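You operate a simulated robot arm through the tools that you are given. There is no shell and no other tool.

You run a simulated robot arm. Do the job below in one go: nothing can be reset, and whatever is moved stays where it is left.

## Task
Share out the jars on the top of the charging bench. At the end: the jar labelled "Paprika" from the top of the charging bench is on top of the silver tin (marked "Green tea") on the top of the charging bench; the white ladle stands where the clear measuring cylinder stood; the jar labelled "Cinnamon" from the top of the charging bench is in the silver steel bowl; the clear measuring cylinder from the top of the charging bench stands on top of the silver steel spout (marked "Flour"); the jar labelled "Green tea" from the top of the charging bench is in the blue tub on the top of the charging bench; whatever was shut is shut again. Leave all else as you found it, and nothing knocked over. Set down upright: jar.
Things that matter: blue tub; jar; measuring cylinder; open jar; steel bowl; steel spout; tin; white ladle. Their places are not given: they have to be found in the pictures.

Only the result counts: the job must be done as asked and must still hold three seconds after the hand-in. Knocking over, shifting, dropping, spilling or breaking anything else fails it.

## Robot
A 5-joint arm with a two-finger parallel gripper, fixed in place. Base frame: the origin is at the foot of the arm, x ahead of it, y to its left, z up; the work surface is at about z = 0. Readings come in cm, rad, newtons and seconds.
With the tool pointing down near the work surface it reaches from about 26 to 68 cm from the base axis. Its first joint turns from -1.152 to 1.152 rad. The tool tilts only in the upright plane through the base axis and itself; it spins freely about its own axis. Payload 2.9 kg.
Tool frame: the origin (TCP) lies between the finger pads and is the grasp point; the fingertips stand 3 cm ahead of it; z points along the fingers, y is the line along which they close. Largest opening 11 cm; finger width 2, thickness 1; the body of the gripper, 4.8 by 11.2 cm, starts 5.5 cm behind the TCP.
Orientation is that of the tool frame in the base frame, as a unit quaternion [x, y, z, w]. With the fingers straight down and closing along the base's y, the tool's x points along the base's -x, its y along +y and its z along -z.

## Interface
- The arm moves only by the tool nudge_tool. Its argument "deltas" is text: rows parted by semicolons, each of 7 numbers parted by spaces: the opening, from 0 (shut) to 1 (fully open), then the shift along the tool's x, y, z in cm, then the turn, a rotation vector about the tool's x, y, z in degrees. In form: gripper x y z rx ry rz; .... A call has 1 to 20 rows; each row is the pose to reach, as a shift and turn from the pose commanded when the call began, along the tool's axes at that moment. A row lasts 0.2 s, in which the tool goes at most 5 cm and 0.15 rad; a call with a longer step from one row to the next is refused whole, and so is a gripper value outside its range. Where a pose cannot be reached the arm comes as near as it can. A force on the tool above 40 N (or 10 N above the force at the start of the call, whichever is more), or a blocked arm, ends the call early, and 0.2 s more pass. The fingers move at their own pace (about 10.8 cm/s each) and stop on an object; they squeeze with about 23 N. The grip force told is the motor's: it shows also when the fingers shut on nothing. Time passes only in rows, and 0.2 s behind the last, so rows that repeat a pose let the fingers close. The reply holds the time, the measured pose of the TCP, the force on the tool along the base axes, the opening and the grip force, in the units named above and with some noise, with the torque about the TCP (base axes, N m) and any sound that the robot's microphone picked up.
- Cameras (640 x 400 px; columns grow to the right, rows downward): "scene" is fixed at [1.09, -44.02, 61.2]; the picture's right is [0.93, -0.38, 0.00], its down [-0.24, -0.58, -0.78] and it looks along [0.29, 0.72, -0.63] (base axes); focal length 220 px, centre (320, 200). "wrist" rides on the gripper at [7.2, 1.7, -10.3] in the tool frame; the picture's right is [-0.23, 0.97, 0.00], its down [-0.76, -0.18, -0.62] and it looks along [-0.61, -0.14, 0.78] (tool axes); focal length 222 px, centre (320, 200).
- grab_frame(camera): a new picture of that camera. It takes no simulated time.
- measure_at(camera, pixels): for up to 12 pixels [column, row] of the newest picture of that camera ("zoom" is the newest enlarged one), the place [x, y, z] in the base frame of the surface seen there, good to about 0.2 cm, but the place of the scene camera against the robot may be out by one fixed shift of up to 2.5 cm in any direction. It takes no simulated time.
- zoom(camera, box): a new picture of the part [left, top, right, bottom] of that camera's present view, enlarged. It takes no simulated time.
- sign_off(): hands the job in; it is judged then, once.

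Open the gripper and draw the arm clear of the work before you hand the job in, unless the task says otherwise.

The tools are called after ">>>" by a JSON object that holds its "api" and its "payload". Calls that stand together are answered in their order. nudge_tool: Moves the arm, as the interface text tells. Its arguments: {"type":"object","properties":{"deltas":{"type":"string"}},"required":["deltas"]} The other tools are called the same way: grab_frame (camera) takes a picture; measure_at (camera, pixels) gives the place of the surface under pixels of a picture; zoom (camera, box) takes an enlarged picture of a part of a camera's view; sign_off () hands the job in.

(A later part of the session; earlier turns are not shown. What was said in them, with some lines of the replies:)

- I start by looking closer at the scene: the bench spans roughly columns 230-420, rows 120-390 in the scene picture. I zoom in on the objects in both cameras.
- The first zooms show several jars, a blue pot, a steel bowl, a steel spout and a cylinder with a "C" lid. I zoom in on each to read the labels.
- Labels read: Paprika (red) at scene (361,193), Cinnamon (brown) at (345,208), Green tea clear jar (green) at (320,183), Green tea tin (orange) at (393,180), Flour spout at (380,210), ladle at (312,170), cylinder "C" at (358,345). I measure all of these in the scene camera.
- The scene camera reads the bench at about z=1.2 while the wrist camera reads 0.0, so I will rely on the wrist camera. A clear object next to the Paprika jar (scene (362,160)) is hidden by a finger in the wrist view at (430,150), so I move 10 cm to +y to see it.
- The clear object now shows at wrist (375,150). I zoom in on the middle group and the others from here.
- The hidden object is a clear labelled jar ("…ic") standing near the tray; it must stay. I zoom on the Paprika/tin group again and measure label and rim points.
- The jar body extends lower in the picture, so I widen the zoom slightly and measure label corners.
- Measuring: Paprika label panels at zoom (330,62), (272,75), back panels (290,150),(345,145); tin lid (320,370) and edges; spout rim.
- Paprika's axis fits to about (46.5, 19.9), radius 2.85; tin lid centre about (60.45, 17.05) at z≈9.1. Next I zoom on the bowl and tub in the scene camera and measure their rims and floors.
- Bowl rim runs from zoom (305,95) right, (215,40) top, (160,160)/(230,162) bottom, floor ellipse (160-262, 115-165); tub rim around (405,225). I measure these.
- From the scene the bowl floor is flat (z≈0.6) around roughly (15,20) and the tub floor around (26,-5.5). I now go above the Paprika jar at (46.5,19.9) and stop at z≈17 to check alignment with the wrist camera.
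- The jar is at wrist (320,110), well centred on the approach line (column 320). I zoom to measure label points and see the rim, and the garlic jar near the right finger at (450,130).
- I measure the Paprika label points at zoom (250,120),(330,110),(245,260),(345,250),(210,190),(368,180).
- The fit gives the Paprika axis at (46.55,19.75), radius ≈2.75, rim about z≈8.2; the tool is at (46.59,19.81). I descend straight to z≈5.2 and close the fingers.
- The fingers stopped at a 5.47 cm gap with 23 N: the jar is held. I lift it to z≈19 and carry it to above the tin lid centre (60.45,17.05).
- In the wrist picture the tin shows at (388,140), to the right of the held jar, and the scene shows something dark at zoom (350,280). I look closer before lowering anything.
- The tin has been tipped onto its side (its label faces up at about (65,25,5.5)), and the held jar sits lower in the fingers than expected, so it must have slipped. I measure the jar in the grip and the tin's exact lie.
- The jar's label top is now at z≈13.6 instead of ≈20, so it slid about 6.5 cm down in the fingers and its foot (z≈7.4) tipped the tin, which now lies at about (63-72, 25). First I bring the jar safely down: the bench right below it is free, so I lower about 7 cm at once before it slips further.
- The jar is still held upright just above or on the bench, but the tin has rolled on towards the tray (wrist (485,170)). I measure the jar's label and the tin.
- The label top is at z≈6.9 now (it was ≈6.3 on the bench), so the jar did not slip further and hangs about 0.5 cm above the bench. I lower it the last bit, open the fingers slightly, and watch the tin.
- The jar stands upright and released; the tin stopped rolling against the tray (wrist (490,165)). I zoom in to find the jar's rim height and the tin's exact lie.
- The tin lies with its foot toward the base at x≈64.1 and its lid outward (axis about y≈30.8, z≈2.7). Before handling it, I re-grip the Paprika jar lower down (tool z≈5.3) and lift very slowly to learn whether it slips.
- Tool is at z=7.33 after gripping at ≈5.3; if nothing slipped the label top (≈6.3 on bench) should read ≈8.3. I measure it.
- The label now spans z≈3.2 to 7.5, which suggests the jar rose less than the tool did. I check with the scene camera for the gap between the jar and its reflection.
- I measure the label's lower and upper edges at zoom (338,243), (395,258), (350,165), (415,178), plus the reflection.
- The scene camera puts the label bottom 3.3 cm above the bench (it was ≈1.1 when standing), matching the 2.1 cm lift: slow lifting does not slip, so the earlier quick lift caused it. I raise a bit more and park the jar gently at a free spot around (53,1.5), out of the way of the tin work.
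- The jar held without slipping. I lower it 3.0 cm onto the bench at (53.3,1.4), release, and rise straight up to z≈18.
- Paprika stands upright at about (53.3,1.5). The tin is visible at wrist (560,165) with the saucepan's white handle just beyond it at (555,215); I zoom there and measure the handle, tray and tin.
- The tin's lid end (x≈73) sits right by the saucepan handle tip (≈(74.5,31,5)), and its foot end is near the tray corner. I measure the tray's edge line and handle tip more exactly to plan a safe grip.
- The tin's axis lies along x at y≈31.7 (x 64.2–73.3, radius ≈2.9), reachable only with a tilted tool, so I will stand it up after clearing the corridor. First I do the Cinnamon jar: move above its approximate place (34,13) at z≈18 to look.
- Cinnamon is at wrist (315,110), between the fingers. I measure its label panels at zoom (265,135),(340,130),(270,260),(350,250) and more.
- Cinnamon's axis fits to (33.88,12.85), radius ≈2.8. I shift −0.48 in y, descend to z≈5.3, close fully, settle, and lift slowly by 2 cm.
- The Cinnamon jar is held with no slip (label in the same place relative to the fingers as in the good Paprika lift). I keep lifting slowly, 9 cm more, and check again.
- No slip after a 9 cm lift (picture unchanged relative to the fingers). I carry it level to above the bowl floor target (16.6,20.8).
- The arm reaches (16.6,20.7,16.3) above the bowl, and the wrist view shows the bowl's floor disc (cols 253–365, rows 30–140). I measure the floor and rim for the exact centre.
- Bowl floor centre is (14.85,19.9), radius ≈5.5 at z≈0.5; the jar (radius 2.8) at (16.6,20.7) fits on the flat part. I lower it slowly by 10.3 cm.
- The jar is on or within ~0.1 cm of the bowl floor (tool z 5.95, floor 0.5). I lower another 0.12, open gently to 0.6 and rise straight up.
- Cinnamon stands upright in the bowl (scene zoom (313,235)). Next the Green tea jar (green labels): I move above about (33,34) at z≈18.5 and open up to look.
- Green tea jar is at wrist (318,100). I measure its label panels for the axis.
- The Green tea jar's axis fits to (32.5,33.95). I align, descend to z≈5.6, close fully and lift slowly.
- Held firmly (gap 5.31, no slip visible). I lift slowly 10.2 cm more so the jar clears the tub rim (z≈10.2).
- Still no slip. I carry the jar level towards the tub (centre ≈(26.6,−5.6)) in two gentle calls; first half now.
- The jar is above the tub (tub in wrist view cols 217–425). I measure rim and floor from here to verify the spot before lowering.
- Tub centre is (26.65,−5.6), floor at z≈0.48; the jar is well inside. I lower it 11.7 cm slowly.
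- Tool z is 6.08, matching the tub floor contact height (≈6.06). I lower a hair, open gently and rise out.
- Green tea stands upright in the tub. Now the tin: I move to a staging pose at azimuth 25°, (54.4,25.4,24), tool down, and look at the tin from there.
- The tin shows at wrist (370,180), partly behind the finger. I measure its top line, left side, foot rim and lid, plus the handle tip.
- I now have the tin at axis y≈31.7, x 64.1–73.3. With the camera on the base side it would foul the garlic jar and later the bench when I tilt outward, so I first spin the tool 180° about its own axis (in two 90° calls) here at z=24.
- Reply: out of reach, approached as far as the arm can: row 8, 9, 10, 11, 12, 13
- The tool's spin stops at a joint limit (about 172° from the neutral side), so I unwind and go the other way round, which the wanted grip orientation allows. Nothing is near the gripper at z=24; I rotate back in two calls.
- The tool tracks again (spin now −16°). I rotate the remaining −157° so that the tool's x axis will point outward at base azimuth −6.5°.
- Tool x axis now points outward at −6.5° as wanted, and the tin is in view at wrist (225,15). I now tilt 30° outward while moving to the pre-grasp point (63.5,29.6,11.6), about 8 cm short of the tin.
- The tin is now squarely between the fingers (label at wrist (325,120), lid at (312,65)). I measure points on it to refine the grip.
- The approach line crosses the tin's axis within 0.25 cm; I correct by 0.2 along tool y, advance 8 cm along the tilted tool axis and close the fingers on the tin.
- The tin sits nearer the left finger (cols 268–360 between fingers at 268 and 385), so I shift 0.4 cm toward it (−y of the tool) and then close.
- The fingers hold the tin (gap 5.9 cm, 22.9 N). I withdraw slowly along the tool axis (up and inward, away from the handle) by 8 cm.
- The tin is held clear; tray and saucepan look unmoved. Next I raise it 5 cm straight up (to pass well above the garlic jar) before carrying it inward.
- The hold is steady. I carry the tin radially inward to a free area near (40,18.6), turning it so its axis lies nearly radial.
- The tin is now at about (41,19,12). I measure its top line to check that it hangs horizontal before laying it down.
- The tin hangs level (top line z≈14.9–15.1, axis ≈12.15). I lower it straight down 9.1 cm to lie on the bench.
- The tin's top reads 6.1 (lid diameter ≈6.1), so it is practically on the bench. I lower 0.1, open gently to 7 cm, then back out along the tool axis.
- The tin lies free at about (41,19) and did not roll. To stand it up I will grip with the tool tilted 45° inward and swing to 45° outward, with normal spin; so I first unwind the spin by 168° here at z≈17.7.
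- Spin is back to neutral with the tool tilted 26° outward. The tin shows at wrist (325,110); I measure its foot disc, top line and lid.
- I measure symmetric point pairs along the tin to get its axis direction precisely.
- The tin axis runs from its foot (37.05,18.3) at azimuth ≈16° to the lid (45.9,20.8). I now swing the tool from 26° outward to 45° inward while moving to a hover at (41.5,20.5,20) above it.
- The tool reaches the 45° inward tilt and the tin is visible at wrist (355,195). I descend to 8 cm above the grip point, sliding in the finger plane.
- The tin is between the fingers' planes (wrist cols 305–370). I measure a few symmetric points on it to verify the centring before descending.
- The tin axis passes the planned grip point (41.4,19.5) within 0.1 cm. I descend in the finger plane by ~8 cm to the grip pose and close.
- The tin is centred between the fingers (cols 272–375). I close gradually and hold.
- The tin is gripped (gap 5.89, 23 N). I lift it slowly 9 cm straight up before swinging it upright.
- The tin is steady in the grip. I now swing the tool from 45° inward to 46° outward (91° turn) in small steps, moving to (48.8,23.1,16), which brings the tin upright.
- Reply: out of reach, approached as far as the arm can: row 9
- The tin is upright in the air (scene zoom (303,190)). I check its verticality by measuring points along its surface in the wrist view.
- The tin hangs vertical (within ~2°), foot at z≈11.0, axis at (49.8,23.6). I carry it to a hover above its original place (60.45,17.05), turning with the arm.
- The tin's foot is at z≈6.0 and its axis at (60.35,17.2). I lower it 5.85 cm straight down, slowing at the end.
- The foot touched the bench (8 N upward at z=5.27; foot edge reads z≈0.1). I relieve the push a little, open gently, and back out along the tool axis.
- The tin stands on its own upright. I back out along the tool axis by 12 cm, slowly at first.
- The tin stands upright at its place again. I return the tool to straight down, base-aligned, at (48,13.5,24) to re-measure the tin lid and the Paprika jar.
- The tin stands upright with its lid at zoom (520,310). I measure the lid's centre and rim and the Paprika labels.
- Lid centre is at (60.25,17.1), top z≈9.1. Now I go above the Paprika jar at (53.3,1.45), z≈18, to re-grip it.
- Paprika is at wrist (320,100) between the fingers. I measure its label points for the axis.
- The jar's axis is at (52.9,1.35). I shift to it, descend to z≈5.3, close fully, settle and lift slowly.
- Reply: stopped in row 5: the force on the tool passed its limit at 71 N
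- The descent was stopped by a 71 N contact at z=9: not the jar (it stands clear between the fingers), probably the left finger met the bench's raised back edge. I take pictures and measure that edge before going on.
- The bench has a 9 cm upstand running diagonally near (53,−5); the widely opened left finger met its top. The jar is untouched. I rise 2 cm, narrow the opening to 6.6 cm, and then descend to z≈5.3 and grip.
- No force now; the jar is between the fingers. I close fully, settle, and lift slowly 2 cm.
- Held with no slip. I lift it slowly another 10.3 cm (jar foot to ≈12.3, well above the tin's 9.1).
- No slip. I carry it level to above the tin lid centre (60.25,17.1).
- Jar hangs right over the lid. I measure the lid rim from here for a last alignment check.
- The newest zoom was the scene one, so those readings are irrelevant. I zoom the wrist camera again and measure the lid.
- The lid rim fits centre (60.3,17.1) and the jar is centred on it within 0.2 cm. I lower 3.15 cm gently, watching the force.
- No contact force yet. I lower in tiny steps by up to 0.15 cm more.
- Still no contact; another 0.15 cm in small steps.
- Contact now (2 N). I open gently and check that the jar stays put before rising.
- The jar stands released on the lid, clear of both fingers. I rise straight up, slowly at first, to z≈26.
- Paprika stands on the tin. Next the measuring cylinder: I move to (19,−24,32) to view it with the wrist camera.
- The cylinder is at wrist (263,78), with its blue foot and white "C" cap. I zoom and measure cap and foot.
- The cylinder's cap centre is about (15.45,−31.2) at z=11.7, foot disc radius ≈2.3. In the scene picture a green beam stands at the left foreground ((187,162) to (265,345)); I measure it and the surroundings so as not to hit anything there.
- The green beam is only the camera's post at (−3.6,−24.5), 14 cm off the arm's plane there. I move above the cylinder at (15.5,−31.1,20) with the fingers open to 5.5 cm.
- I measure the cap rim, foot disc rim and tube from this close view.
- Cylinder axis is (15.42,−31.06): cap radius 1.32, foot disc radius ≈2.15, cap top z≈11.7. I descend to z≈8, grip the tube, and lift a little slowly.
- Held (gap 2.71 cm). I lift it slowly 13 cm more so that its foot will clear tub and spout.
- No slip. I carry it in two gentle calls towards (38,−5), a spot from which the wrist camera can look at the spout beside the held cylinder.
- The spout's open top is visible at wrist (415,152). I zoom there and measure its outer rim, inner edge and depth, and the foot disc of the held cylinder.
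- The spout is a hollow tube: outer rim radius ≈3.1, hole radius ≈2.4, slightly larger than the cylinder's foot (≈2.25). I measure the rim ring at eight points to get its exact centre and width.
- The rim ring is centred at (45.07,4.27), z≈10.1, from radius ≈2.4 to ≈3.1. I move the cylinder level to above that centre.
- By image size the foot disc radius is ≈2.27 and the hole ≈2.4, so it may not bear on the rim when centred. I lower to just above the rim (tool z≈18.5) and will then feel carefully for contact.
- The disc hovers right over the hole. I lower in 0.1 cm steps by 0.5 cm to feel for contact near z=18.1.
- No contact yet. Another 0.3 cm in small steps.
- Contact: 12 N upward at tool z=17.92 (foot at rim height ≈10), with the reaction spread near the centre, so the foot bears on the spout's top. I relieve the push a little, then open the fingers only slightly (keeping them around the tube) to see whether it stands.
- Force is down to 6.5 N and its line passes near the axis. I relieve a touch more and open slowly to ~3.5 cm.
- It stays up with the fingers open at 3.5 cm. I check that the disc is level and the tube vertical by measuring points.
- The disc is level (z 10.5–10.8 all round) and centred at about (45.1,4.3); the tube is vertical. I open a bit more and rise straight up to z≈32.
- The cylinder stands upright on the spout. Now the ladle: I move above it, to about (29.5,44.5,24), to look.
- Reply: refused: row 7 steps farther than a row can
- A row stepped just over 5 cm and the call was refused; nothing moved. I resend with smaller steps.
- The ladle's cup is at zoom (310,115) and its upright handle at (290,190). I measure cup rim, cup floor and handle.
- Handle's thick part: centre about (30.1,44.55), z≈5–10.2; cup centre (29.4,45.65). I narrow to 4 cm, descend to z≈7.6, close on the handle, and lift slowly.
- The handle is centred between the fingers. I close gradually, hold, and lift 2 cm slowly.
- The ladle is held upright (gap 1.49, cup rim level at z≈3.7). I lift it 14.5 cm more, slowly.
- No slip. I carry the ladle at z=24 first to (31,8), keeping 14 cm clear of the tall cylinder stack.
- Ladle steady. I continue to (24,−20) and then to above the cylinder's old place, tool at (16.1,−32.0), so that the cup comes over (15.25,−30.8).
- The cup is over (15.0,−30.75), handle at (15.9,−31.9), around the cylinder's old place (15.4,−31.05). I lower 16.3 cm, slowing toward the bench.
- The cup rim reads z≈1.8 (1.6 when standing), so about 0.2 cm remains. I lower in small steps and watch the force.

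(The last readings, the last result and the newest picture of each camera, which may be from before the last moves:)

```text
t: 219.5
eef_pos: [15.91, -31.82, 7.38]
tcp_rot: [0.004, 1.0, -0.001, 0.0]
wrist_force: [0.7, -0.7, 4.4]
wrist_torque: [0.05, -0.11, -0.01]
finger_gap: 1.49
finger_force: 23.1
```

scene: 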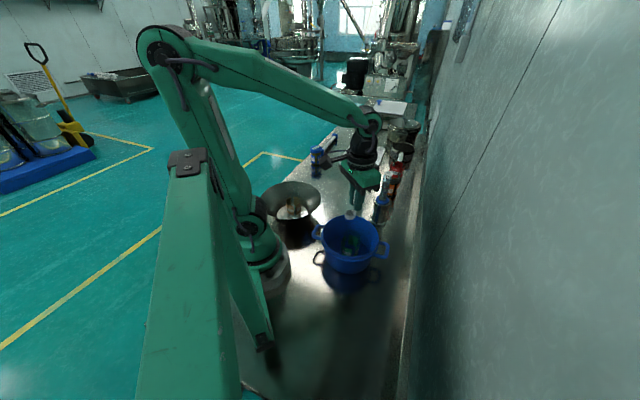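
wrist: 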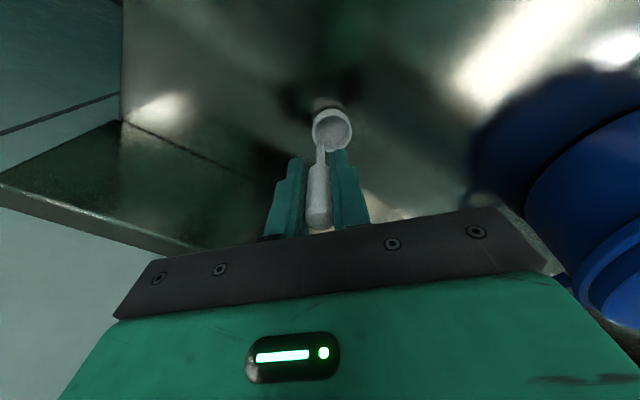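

Contact (4.4 N): the ladle stands on the bench. I open slowly to about 3 cm, keeping the fingers around the handle, and look.

>>> {"api": "nudge_tool", "payload": {"deltas": "0.14 0 0 0 0 0 0; 0.16 0 0 0 0 0 0; 0.18 0 0 0 0 0 0; 0.2 0 0 0 0 0 0; 0.23 0 0 0 0 0 0; 0.27 0 0 0 0 0 0; 0.27 0 0 0 0 0 0; 0.27 0 0 0 0 0 0"}}

>>> {"api": "grab_frame", "payload": {"camera": "wrist"}}

>>> {"api": "zoom", "payload": {"camera": "wrist", "box": [260, 90, 390, 240]}}

>>> {"api": "measure_at", "payload": {"camera": "zoom", "pixels": [[290, 110], [388, 110], [335, 65], [345, 155], [340, 110], [305, 200], [305, 260], [305, 320]]}}

```text
t: 221.3
eef_pos: [15.93, -31.75, 7.34]
tcp_rot: [0.004, 1.0, 0.0, 0.0]
wrist_force: [-0.3, -1.3, -0.1]
wrist_torque: [-0.04, -0.01, -0.02]
finger_gap: 2.97
finger_force: 0.0
```

```text
taken
```

wrist: 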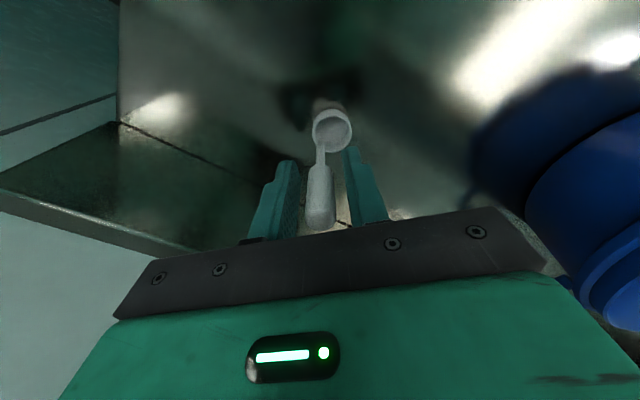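

```text
2.67 times, centred on (325, 165) of wrist
```

zoom: 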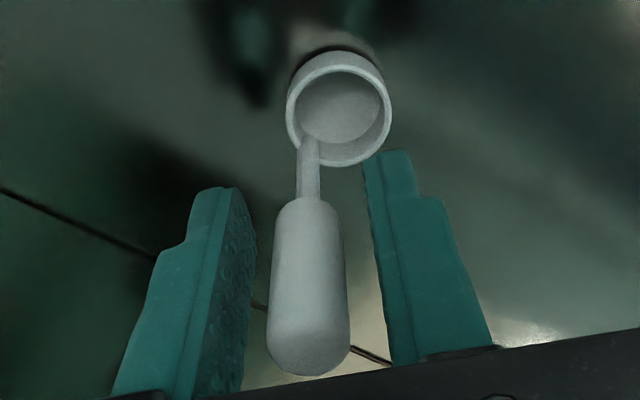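

```text
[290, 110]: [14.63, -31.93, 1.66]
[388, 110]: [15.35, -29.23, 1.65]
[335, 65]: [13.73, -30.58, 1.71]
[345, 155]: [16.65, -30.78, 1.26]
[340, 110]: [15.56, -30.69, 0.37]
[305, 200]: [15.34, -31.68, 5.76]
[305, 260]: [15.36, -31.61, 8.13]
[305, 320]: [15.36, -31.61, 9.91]
```

The ladle stands free and upright (cup ≈(15.1,−30.7), handle ≈(15.9,−31.7)). I open a bit more and rise straight up to z≈28.

>>> {"api": "nudge_tool", "payload": {"deltas": "0.32 0 0 0 0 0 0; 0.36 0 0 0 0 0 0; 0.36 0 0 -0.5 0 0 0; 0.36 0 0 -1.5 0 0 0; 0.36 0 0 -3 0 0 0; 0.36 0 0 -5 0 0 0; 0.36 0 0 -7.5 0 0 0; 0.36 0 0 -10.5 0 0 0; 0.36 0 0 -14 0 0 0; 0.36 0 0 -18 0 0 0; 0.36 0 0 -21 0 0 0; 0.36 0 0 -21 0 0 0"}}

>>> {"api": "grab_frame", "payload": {"camera": "wrist"}}

>>> {"api": "grab_frame", "payload": {"camera": "scene"}}

>>> {"api": "zoom", "payload": {"camera": "scene", "box": [320, 290, 410, 380]}}

```text
t: 223.9
eef_pos: [15.89, -31.64, 28.41]
tcp_rot: [0.004, 1.0, 0.0, -0.001]
wrist_force: [0.0, -0.4, 0.4]
wrist_torque: [-0.01, 0.04, 0.0]
finger_gap: 3.95
finger_force: 0.0
```

```text
taken
```

wrist: 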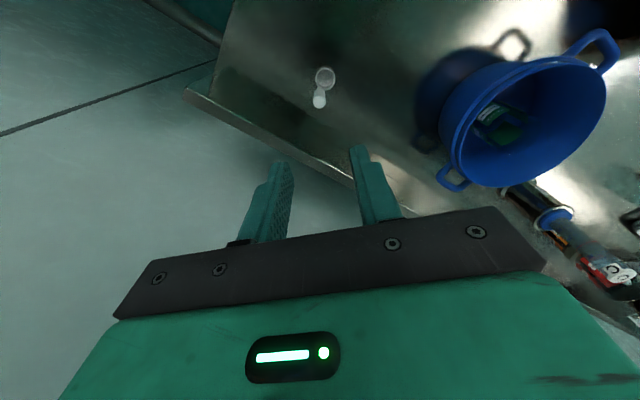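

```text
taken
```

scene: 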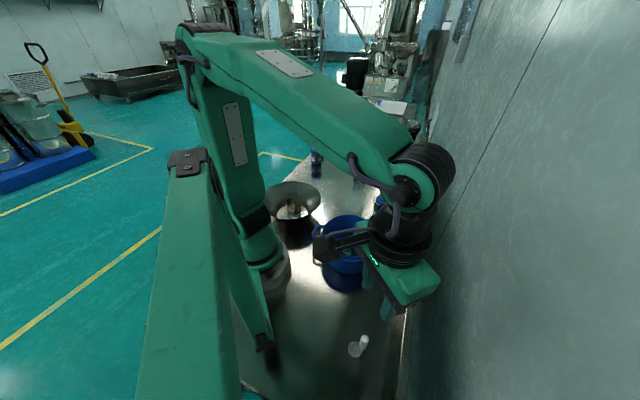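

```text
4.44 times, centred on (365, 335) of scene
```

zoom: 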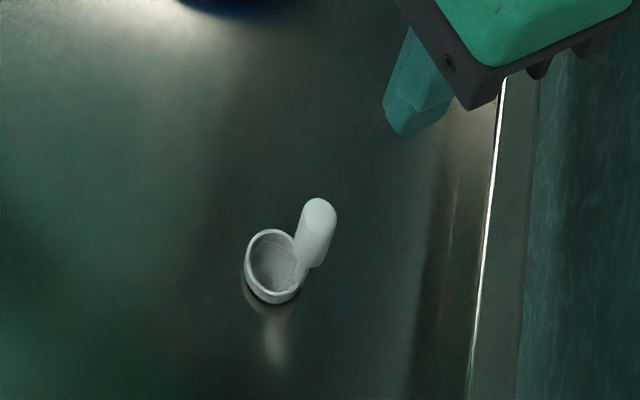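

The ladle stands upright where the cylinder stood. I move the arm back to its starting pose, high and clear, to compare the whole scene with the first pictures.

>>> {"api": "nudge_tool", "payload": {"deltas": "0.5 -0.5 1.2 -3 0 0 0; 0.5 -1.5 3.8 -6 0 0 0; 0.5 -3.0 7.6 -8.5 0 0 0; 0.5 -4.5 11.6 -10.2 0 0 0; 0.6 -6.1 15.6 -10.2 0 0 0; 0.6 -7.7 19.6 -10.2 0 0 0; 0.7 -9.3 23.6 -10.2 0 0 0; 0.7 -10.9 27.6 -10.2 0 0 0; 0.8 -12.5 31.6 -10.2 0 0 0; 0.8 -14.1 35.6 -10.2 0 0 0; 0.9 -15.7 39.6 -10.2 0 0 0; 1 -17.0 43.2 -10.2 0 0 0; 1 -17.66 44.97 -10.2 0 0 0; 1 -17.66 44.97 -10.2 0 0 0"}}

>>> {"api": "grab_frame", "payload": {"camera": "scene"}}

>>> {"api": "grab_frame", "payload": {"camera": "wrist"}}

>>> {"api": "zoom", "payload": {"camera": "scene", "box": [250, 120, 430, 232]}}

```text
t: 226.9
eef_pos: [33.86, 12.87, 38.67]
tcp_rot: [0.004, 1.0, 0.001, 0.0]
wrist_force: [-0.2, 0.0, 0.3]
wrist_torque: [0.01, 0.02, -0.01]
finger_gap: 10.99
finger_force: 0.1
```

```text
taken
```

scene: 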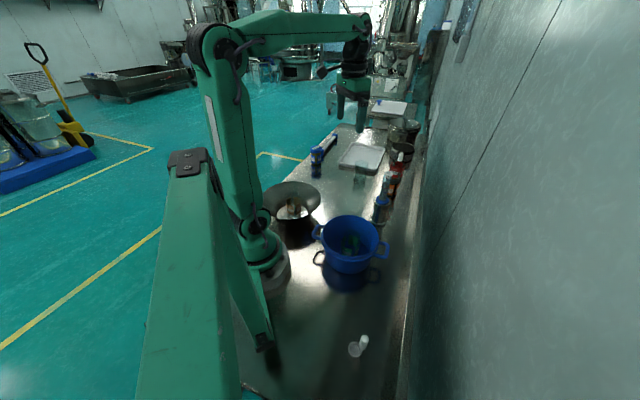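

```text
taken
```

wrist: 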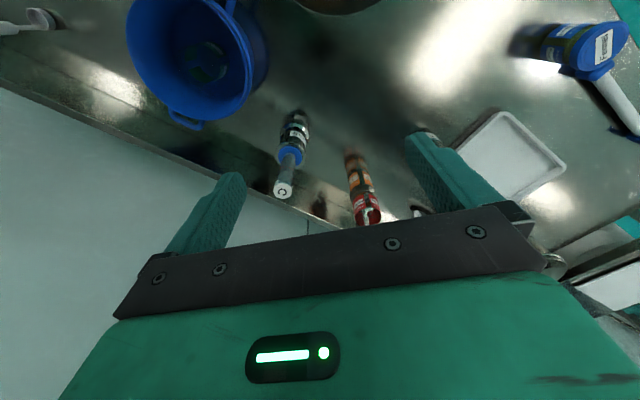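

```text
3.56 times, centred on (340, 176) of scene
```

zoom: 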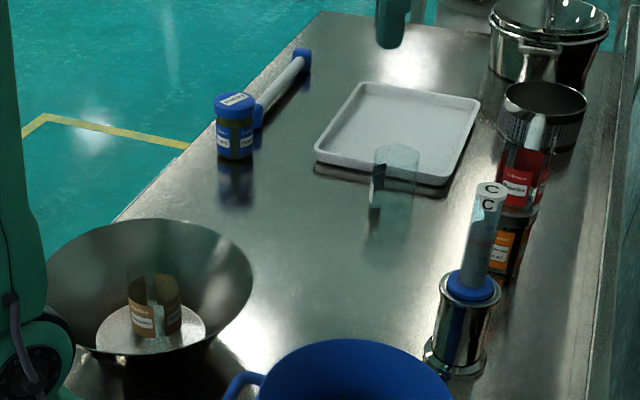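

Tray, garlic jar, saucepan, Fennel jar and pot sit exactly as in the first picture; stacks at zoom (520,220) and (470,300) stand upright. One last close look at the stacks and the tub before handing in.

>>> {"api": "zoom", "payload": {"camera": "scene", "box": [355, 140, 415, 230]}}

>>> {"api": "zoom", "payload": {"camera": "scene", "box": [250, 175, 400, 290]}}

>>> {"api": "zoom", "payload": {"camera": "scene", "box": [320, 310, 400, 380]}}

```text
4.44 times, centred on (385, 185) of scene
```

zoom: 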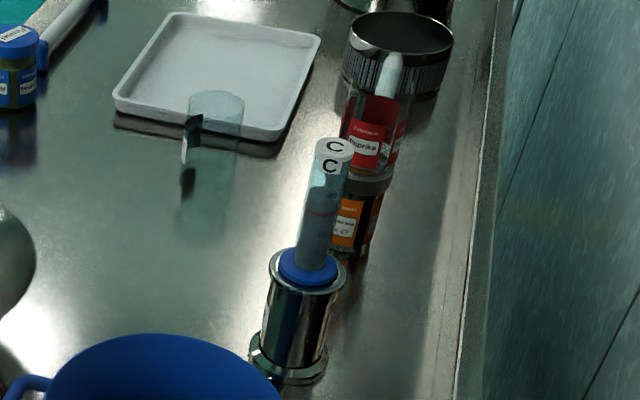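

```text
3.48 times, centred on (325, 232) of scene
```

zoom: 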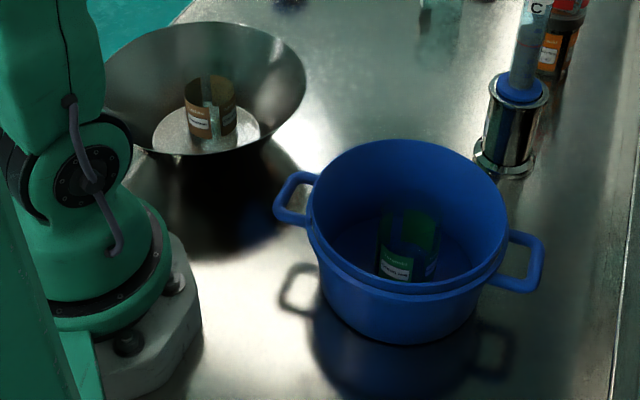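

```text
5.71 times, centred on (360, 345) of scene
```

zoom: 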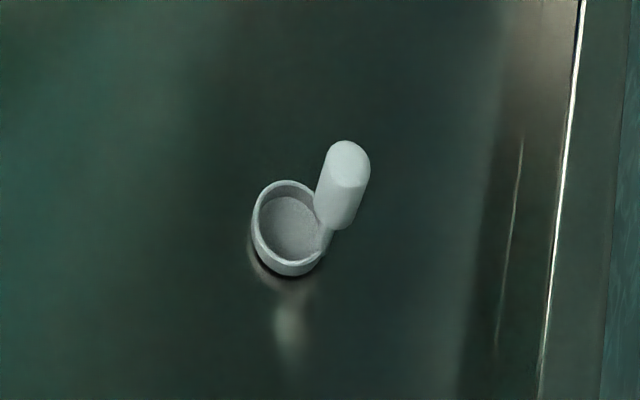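

Paprika is on the tin, Cinnamon in the bowl, Green tea in the tub, the cylinder on the spout and the ladle at the cylinder's old place. All of them stand upright, the gripper is open and the arm is clear. I hand the job in.

>>> {"api": "sign_off", "payload": {}}

```text
The job is handed in.
```

I handed the job in with every item where you asked and standing upright, but I knocked the "Green tea" tin over along the way and had to put it back.

| Item | Where it is now |
|---|---|
| Paprika jar | On top of the "Green tea" tin |
| Cinnamon jar | In the steel bowl |
| Green tea jar | In the blue tub |
| Measuring cylinder | On top of the "Flour" spout |
| White ladle | Where the cylinder stood, within about half a centimetre |

- **Tin knocked over:** On my first try the Paprika jar slid down in the fingers. Its foot tipped the tin, which rolled to a stop near the tray and the saucepan handle. I stood it up again within about 0.2 cm of its first measured place, with its lid still on. The slipped jar then dropped about 1 cm onto the bench and stayed upright.
- **Finger contact:** One open finger hit the raised edge at the back of the bench with 71 N. I saw nothing moved or damaged by it.
- **Spout fit:** The cylinder's foot measures slightly smaller than the spout's opening. It took weight when I lowered it, and it has stood level since I let go.

In the final pictures the tray, saucepan, Fennel jar and the other clear jar look as they did at the start. I opened nothing, so nothing needed shutting again. The gripper is open and the arm is clear of the work.
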